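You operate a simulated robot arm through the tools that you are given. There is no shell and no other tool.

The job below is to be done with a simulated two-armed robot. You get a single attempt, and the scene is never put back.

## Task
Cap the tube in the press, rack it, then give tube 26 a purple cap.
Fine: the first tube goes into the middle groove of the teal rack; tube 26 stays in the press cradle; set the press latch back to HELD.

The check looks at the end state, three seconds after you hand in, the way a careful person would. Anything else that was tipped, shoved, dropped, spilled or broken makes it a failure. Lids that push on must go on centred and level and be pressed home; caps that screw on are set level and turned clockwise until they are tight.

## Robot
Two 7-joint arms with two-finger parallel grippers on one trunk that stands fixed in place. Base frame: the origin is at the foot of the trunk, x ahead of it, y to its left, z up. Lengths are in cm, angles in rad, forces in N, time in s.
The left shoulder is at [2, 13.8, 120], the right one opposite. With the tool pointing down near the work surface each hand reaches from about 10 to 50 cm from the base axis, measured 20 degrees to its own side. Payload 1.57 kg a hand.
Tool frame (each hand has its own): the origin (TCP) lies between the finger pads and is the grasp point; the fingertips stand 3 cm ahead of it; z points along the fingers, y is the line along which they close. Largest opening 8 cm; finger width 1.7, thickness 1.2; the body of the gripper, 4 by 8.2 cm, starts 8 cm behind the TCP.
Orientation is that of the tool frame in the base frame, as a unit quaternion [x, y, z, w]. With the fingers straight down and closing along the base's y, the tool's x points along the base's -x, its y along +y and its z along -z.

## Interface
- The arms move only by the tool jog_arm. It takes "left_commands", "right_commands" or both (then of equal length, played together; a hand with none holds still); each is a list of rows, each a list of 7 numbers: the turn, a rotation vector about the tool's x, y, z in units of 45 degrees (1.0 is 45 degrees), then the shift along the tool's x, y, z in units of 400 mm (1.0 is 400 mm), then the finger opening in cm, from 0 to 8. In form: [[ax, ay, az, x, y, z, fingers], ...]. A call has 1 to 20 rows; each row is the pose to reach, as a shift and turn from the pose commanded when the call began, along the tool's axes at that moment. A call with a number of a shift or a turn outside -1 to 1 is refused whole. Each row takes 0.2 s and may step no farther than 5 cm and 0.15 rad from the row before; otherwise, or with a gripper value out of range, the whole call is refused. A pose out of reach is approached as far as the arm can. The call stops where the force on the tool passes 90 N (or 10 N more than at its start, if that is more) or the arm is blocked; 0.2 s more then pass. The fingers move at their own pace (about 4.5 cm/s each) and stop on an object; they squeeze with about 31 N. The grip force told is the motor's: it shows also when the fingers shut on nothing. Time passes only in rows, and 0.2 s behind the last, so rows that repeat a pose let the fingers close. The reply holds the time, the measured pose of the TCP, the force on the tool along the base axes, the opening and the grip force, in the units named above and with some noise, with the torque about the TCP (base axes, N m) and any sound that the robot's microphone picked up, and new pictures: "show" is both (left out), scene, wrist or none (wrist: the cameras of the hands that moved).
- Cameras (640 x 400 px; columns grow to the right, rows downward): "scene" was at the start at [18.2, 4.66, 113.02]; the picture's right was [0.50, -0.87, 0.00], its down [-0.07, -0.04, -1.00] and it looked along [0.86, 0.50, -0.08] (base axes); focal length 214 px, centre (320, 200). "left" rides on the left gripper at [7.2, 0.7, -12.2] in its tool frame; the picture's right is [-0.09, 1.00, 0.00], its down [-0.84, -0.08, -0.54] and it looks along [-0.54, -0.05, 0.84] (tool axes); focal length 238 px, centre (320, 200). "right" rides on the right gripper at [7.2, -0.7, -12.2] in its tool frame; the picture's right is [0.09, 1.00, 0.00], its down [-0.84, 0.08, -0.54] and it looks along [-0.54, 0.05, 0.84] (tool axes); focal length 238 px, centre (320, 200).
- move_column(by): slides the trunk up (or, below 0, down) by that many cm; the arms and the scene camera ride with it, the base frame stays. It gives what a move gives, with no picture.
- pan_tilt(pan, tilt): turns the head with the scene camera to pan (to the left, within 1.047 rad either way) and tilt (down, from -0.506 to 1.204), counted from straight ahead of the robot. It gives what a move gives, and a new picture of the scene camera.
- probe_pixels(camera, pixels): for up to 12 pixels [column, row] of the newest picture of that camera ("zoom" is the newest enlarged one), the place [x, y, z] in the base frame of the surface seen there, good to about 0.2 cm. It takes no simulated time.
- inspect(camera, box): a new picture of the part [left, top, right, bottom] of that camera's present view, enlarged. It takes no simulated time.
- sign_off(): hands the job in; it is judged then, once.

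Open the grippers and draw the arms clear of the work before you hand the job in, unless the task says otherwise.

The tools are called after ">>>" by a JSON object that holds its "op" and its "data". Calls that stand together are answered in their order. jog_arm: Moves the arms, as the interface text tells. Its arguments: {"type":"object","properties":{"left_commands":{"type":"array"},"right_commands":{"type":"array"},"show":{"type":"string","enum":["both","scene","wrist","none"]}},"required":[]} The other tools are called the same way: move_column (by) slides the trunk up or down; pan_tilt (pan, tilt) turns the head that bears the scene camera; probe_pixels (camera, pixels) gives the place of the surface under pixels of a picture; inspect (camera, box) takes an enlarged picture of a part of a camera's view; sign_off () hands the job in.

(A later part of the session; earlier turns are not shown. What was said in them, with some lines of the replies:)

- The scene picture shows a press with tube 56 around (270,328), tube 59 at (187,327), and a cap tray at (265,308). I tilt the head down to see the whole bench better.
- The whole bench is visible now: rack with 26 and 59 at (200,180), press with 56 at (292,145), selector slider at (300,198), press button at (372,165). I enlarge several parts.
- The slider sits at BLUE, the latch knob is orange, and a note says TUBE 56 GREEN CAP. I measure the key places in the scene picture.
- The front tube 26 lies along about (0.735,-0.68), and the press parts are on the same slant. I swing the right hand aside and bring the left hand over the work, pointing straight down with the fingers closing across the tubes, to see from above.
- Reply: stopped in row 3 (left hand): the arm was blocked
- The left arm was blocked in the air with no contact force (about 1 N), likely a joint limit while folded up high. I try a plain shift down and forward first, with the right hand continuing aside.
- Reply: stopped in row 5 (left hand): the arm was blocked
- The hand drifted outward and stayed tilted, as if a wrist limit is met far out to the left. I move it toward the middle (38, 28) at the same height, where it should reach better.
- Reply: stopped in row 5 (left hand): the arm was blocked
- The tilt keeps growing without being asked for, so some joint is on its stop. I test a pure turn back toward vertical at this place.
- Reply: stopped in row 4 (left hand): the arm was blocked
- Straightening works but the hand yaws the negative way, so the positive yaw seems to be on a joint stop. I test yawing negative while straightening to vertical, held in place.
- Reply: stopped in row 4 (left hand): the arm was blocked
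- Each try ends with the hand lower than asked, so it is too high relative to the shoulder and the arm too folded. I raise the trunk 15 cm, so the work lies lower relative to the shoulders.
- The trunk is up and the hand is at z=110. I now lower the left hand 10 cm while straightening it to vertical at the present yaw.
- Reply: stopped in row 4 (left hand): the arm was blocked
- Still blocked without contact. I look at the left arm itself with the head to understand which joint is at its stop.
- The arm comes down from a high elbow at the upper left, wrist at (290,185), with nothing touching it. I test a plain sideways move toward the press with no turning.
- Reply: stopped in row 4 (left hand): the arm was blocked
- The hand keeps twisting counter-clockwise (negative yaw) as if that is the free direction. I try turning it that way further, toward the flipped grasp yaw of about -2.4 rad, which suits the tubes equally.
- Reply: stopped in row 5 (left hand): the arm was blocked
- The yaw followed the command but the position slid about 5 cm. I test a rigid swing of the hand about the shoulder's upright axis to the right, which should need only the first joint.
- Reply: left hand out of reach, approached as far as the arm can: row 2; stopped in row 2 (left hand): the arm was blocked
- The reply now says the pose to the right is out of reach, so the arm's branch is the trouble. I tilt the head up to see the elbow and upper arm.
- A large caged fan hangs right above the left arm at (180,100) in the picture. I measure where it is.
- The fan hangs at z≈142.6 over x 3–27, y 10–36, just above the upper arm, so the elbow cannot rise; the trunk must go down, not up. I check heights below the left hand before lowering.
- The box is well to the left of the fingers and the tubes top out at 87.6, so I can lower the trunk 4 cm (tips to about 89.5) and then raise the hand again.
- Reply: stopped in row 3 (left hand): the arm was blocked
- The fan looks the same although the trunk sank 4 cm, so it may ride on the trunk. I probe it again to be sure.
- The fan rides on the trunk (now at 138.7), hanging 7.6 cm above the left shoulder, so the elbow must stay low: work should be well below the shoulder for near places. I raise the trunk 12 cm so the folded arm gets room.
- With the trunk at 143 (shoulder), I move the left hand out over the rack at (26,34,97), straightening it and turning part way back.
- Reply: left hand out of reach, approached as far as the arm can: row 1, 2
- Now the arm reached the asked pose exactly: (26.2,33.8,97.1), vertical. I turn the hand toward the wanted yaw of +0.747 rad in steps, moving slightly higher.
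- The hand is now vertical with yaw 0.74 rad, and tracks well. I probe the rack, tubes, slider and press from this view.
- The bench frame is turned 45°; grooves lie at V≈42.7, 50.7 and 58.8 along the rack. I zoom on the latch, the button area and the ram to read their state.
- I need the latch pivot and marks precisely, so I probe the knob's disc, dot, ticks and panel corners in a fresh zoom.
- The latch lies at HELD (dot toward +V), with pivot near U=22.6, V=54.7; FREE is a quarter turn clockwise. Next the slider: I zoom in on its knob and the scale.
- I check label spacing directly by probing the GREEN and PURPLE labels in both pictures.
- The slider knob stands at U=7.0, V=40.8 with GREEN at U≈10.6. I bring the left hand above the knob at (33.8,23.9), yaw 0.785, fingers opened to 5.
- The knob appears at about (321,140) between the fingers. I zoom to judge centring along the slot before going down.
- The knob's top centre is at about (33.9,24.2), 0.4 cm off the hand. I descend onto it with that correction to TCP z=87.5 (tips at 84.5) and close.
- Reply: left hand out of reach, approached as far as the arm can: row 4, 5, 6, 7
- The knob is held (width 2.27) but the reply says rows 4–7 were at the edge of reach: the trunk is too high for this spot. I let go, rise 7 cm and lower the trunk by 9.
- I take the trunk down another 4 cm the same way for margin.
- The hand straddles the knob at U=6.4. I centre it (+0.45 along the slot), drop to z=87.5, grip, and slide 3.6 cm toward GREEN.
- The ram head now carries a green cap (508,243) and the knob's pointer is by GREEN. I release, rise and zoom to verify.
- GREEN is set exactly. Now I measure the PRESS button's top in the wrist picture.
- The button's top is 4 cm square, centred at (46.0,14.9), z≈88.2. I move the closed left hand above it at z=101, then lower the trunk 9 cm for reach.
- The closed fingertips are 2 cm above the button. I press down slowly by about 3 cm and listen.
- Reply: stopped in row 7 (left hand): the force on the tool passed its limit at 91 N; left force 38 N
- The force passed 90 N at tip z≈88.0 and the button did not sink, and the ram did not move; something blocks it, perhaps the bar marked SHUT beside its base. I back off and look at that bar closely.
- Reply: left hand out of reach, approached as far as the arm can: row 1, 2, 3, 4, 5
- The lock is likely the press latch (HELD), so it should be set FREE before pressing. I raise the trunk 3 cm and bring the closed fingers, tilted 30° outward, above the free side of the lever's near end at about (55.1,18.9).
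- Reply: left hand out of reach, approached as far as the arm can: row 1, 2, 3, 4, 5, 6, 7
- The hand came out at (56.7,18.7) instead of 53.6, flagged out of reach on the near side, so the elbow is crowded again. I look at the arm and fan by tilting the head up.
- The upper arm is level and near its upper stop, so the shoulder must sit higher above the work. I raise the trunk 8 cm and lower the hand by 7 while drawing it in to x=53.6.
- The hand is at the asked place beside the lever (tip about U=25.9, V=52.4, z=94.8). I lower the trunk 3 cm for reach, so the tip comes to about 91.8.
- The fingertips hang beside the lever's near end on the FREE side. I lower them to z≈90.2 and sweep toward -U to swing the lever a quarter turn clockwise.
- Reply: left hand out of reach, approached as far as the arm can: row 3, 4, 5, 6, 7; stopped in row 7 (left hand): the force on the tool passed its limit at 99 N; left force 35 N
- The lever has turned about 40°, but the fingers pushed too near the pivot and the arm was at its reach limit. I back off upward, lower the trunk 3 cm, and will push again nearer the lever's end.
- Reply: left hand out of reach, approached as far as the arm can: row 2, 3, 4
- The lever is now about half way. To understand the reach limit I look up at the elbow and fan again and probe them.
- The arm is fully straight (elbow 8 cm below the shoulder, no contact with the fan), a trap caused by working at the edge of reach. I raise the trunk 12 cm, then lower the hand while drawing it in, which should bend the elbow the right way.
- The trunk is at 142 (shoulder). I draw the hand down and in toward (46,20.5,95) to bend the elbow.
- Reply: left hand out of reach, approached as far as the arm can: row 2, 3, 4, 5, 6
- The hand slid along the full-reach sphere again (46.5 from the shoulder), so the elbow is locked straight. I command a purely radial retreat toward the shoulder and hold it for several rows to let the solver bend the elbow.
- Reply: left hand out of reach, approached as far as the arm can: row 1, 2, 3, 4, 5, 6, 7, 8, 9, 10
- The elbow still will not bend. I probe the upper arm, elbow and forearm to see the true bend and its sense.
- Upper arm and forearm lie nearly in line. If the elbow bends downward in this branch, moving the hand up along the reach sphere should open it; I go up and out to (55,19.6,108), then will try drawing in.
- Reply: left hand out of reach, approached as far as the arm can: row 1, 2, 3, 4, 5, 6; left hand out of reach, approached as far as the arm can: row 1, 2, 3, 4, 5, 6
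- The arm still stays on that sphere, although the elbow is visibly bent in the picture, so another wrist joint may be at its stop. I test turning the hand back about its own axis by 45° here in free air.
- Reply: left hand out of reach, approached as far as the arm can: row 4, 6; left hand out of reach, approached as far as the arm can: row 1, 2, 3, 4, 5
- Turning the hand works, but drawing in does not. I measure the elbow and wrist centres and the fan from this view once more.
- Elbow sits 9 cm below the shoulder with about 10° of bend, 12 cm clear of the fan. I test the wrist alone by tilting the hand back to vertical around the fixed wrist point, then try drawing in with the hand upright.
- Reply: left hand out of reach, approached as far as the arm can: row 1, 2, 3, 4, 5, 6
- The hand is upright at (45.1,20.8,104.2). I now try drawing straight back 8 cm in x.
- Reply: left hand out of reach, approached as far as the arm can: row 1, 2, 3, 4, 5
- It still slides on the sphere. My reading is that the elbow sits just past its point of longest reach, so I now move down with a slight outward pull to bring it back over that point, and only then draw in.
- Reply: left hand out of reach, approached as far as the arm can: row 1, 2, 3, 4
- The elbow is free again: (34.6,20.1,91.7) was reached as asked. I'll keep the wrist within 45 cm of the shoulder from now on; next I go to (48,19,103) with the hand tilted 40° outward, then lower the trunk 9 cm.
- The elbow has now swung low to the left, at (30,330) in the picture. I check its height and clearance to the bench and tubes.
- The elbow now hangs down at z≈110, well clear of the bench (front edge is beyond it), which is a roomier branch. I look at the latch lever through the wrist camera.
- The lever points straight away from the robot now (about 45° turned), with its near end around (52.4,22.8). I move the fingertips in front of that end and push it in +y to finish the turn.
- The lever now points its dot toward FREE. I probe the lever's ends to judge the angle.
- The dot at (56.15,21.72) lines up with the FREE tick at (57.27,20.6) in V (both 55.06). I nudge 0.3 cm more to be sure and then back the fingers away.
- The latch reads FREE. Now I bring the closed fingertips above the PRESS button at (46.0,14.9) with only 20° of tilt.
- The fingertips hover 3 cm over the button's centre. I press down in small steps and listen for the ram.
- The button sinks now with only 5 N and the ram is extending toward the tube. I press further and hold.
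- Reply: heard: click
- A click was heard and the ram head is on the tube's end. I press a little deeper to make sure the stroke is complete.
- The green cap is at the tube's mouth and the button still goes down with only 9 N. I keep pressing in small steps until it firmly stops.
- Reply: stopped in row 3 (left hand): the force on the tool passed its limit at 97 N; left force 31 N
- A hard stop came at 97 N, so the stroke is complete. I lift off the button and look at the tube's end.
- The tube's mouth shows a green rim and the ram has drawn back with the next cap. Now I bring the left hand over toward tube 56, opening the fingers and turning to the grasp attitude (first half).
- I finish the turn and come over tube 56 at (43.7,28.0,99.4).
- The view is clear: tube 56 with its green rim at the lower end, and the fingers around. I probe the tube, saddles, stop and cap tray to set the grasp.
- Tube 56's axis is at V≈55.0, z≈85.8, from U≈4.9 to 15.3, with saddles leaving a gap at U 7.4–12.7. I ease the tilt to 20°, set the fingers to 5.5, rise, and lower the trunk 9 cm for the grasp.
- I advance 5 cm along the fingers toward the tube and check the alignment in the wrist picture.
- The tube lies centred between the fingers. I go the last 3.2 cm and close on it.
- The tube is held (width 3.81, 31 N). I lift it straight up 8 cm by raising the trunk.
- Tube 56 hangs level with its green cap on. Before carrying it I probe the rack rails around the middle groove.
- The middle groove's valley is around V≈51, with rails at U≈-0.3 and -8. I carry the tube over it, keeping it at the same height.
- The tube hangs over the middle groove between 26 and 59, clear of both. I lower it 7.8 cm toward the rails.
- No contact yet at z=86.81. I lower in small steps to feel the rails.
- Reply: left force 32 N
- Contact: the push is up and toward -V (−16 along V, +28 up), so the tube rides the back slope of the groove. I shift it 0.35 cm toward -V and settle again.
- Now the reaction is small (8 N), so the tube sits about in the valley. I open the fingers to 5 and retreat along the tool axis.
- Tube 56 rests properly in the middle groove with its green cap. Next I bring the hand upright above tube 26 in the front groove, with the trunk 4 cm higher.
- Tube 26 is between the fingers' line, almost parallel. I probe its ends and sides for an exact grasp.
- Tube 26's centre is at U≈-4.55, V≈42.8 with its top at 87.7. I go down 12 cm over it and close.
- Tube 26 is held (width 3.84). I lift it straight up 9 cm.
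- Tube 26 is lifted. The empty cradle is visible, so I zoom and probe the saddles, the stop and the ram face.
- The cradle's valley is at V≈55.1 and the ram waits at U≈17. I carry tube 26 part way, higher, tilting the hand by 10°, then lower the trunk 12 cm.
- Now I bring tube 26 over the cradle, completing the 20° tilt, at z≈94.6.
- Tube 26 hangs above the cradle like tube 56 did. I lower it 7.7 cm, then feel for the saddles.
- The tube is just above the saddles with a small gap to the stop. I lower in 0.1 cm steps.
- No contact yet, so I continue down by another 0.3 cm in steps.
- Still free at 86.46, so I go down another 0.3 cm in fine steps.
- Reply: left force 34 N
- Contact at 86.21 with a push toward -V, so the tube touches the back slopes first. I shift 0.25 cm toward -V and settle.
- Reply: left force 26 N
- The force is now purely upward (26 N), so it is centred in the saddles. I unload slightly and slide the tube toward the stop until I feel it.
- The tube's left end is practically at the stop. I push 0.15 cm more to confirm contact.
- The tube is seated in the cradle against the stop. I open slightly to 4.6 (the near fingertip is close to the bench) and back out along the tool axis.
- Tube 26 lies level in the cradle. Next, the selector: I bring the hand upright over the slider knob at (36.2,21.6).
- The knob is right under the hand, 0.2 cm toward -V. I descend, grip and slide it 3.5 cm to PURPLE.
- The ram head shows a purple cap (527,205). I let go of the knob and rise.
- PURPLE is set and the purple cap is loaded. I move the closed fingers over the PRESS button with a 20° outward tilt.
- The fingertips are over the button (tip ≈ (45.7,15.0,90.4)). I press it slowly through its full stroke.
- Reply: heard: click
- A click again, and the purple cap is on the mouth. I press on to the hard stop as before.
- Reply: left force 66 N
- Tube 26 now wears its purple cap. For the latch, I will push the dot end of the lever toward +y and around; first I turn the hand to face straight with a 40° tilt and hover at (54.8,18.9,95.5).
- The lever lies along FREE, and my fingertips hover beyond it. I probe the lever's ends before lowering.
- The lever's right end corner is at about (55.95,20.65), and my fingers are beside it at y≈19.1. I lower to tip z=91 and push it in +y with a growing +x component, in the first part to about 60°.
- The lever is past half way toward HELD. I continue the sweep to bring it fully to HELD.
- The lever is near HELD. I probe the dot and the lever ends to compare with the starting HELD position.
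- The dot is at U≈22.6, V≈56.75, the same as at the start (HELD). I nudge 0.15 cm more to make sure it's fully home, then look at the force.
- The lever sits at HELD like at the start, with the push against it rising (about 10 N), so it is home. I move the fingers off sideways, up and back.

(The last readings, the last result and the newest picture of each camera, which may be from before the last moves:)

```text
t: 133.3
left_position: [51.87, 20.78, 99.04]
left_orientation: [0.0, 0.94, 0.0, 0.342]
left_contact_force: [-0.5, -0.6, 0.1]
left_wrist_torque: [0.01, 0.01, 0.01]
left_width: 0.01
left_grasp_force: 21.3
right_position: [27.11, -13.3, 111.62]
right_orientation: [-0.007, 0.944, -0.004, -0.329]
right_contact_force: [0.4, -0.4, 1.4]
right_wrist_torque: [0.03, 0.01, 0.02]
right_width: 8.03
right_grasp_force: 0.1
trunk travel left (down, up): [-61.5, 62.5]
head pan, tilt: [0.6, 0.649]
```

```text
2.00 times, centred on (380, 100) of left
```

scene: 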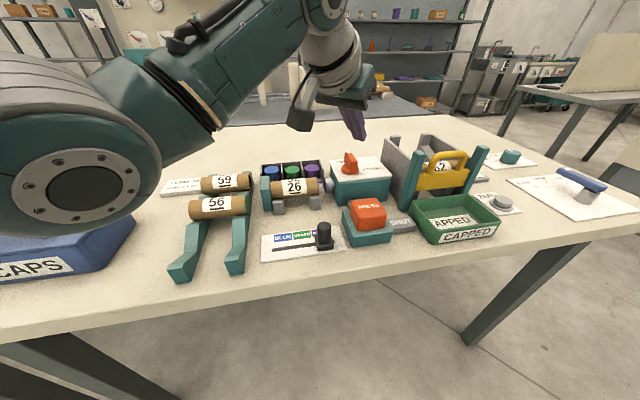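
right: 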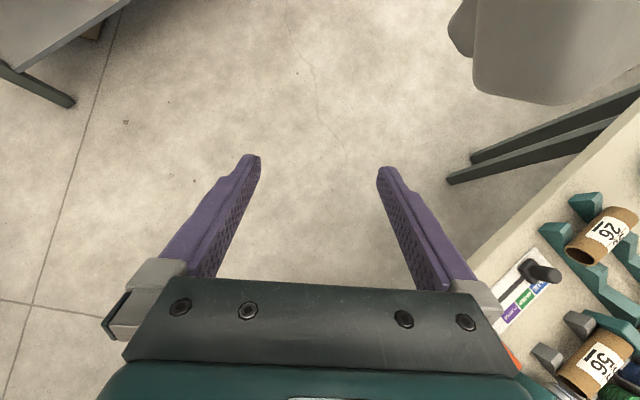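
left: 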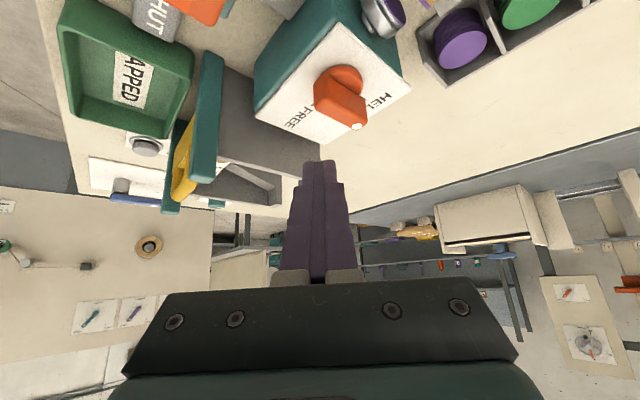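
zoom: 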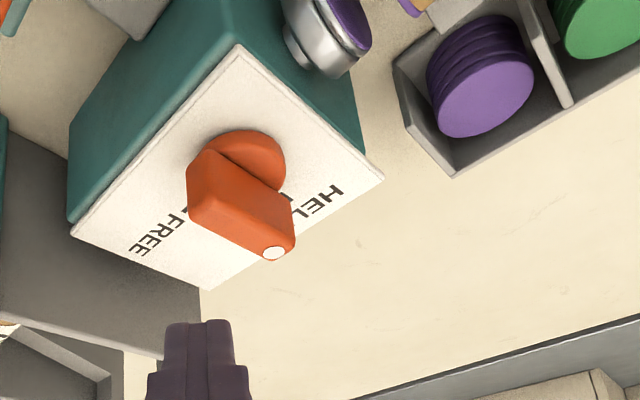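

The fingers are clear. I probe the lever's top face in the scene zoom to verify its angle against HELD.

>>> {"op": "inspect", "data": {"camera": "scene", "box": [320, 135, 400, 195]}}

>>> {"op": "probe_pixels", "data": {"camera": "zoom", "pixels": [[245, 117], [255, 140], [265, 160], [275, 175], [262, 184], [300, 180], [225, 122], [265, 120], [345, 232], [180, 180], [199, 230], [309, 235]]}}

```text
6.67 times, centred on (360, 165) of scene
```

zoom: 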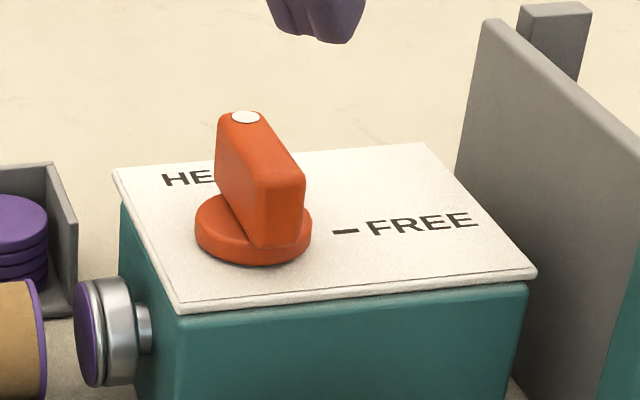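

```text
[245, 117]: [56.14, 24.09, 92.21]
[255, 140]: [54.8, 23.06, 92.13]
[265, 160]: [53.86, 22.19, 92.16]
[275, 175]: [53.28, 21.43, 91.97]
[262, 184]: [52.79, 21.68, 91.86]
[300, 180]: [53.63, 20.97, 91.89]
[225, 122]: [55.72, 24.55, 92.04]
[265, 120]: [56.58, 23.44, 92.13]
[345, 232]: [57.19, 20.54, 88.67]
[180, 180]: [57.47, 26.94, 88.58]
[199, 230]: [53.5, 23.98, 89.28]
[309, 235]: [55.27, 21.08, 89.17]
```

The lever's centre line runs along V (U 22.55 to 22.7), so the latch is at HELD. I open the gripper and raise the trunk 14 cm to lift the arm clear.

>>> {"op": "jog_arm", "data": {"left_commands": [[0, 0, 0, 0, 0, -0.03, 3], [0, 0, 0, 0, 0, -0.06, 5], [0, 0, 0, 0, 0, -0.06, 5]], "show": "none"}}

>>> {"op": "move_column", "data": {"by": 14}}

```text
t: 134.1
left_position: [50.54, 20.64, 101.02]
left_orientation: [-0.001, 0.94, -0.001, 0.342]
left_contact_force: [-0.1, 0.3, 0.1]
left_wrist_torque: [0.0, 0.01, 0.0]
left_width: 5.02
left_grasp_force: 0.1
right_position: [27.11, -13.28, 111.56]
right_orientation: [-0.007, 0.944, -0.004, -0.329]
right_contact_force: [0.6, -0.7, -0.5]
right_wrist_torque: [-0.01, 0.0, 0.02]
right_width: 8.02
right_grasp_force: 0.0
trunk travel left (down, up): [-61.5, 62.5]
head pan, tilt: [0.6, 0.649]
```

```text
t: 135.8
left_position: [50.47, 20.56, 114.85]
left_orientation: [0.001, 0.94, 0.0, 0.342]
left_contact_force: [-0.8, 0.6, -0.2]
left_wrist_torque: [-0.03, 0.05, 0.01]
left_width: 5.0
left_grasp_force: 0.2
right_position: [27.02, -13.12, 125.65]
right_orientation: [-0.006, 0.945, -0.003, -0.328]
right_contact_force: [-0.5, 0.6, -0.9]
right_wrist_torque: [0.0, -0.01, -0.02]
right_width: 7.96
right_grasp_force: 0.1
trunk travel left (down, up): [-75.5, 48.5]
head pan, tilt: [0.6, 0.649]
```

I draw the hand back toward the robot, upright at about (34,22,114), well above and away from the press.

>>> {"op": "jog_arm", "data": {"left_commands": [[0, 0.14, 0, 0.05, 0.005, -0.04, 5], [0, 0.28, 0, 0.1, 0.01, -0.08, 5], [0, 0.42, 0, 0.155, 0.016, -0.12, 5], [0, 0.56, 0, 0.21, 0.022, -0.165, 5], [0, 0.7, 0, 0.265, 0.028, -0.205, 5], [0, 0.84, 0, 0.32, 0.034, -0.245, 5], [0, 0.889, 0, 0.329, 0.035, -0.25, 5]], "show": "both"}}

>>> {"op": "pan_tilt", "data": {"pan": 0.6, "tilt": 0.75}}

```text
t: 137.3
left_position: [34.09, 22.09, 114.08]
left_orientation: [0.0, 1.0, 0.0, -0.001]
left_contact_force: [-0.5, 0.6, 0.1]
left_wrist_torque: [0.02, 0.03, 0.03]
left_width: 5.0
left_grasp_force: 0.0
right_position: [27.02, -13.3, 125.6]
right_orientation: [-0.007, 0.944, -0.004, -0.328]
right_contact_force: [-0.6, -0.3, 0.0]
right_wrist_torque: [-0.01, -0.02, -0.02]
right_width: 7.99
right_grasp_force: 0.1
trunk travel left (down, up): [-75.5, 48.5]
head pan, tilt: [0.6, 0.649]
```

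scene: 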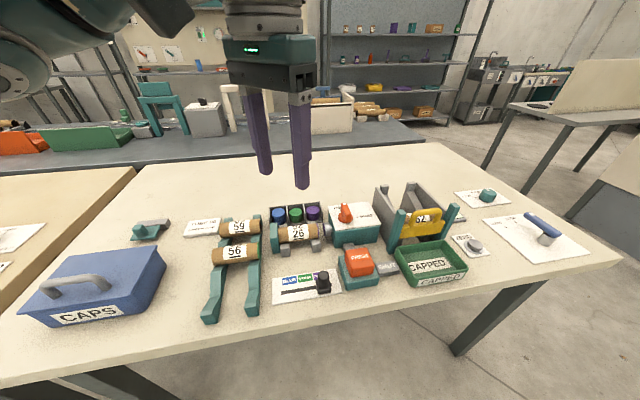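
left: 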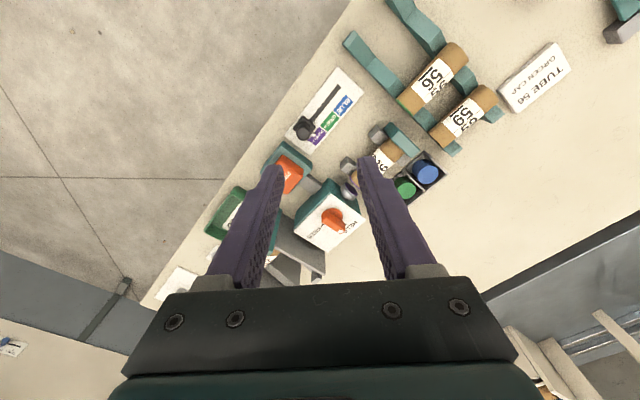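

```text
t: 138.0
left_position: [34.03, 22.17, 114.13]
left_orientation: [0.0, 1.0, 0.0, 0.0]
left_contact_force: [0.0, -0.1, -0.4]
left_wrist_torque: [-0.01, -0.04, -0.01]
left_width: 5.0
left_grasp_force: 0.0
right_position: [27.08, -13.36, 125.58]
right_orientation: [-0.007, 0.944, -0.004, -0.329]
right_contact_force: [0.2, -0.2, 0.6]
right_wrist_torque: [0.01, -0.01, 0.0]
right_width: 7.99
right_grasp_force: 0.0
trunk travel left (down, up): [-75.5, 48.5]
head pan, tilt: [0.6, 0.75]
```

scene: 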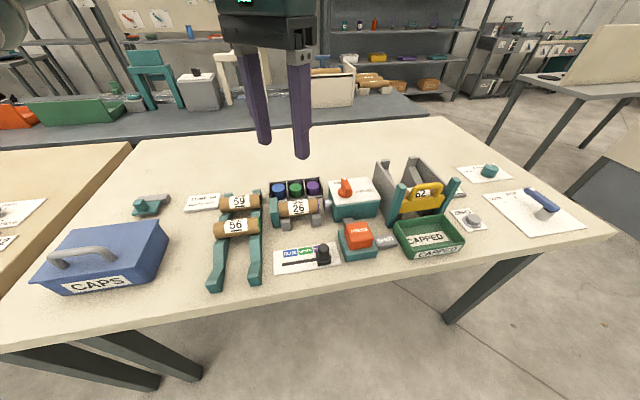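

Everything is clear of the work. I inspect the rack, the cradle and the latch a last time.

>>> {"op": "inspect", "data": {"camera": "scene", "box": [180, 170, 340, 290]}}

>>> {"op": "inspect", "data": {"camera": "scene", "box": [260, 165, 390, 245]}}

>>> {"op": "inspect", "data": {"camera": "left", "box": [340, 20, 520, 180]}}

>>> {"op": "inspect", "data": {"camera": "scene", "box": [360, 150, 500, 260]}}

```text
3.33 times, centred on (260, 230) of scene
```

zoom: 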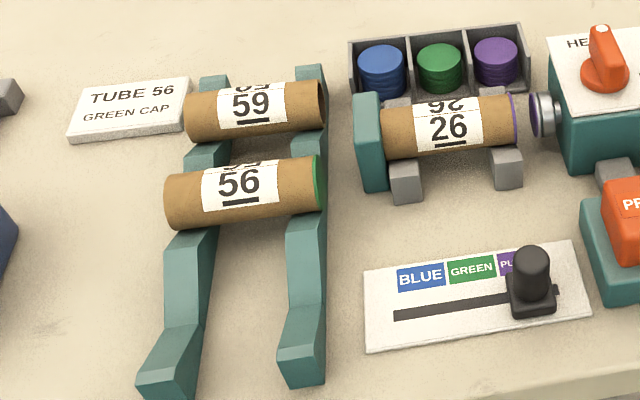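

```text
4.92 times, centred on (325, 205) of scene
```

zoom: 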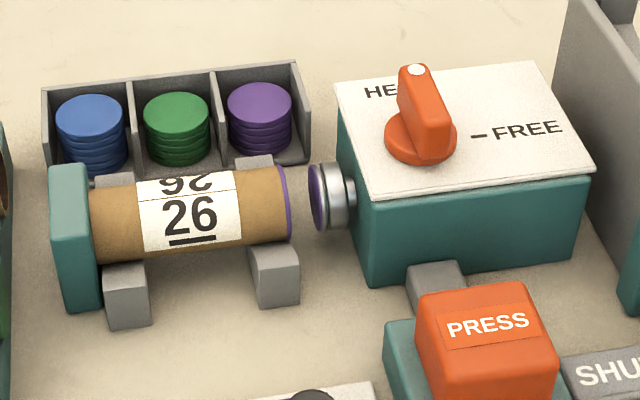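

```text
2.50 times, centred on (430, 100) of left
```

zoom: 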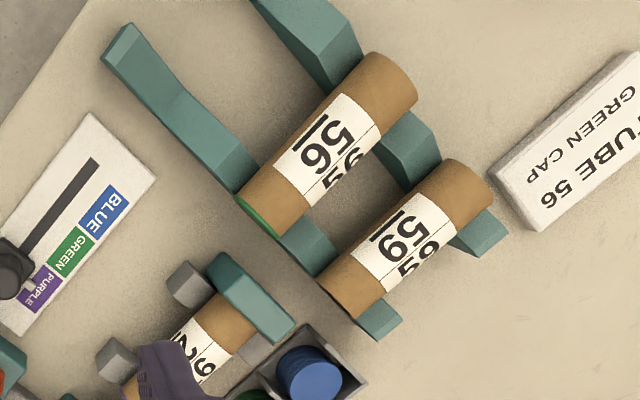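

```text
3.64 times, centred on (430, 205) of scene
```

zoom: 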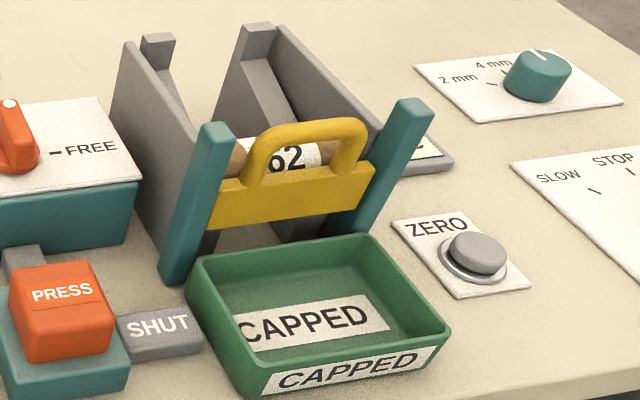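

Tube 56 with its green cap lies in the rack's middle groove. Tube 26 with its purple cap lies in the press cradle, the latch is at HELD, nothing else has moved, and the hands are open and clear. I hand the job in.

>>> {"op": "sign_off", "data": {}}

```text
The job is handed in.
```

I finished the job and handed it in; I don't have the check's verdict.

- **Tube 56:** it has a green cap, as the note beside the rack asked, and lies in the middle groove of the teal rack.
- **Tube 26:** it has a purple cap and is still in the press cradle, against its stop.
- **Press:** the latch is back at HELD. The cap selector is left at PURPLE.

For each cap I heard a click, then pressed the button down until it would go no further. In the last pictures both caps look centred and level.

The PRESS button was locked while the latch was at HELD. My first press pushed on it with about 90 N and it didn't move. After I turned the latch to FREE it worked normally. Partway through turning the latch, the arm reached its limit and pushed the lever with 99 N before stopping. I saw no damage from either push.

Nothing else on the bench looked moved in the final pictures. Both grippers are open, with the left hand above the bench and the right hand off to the side.
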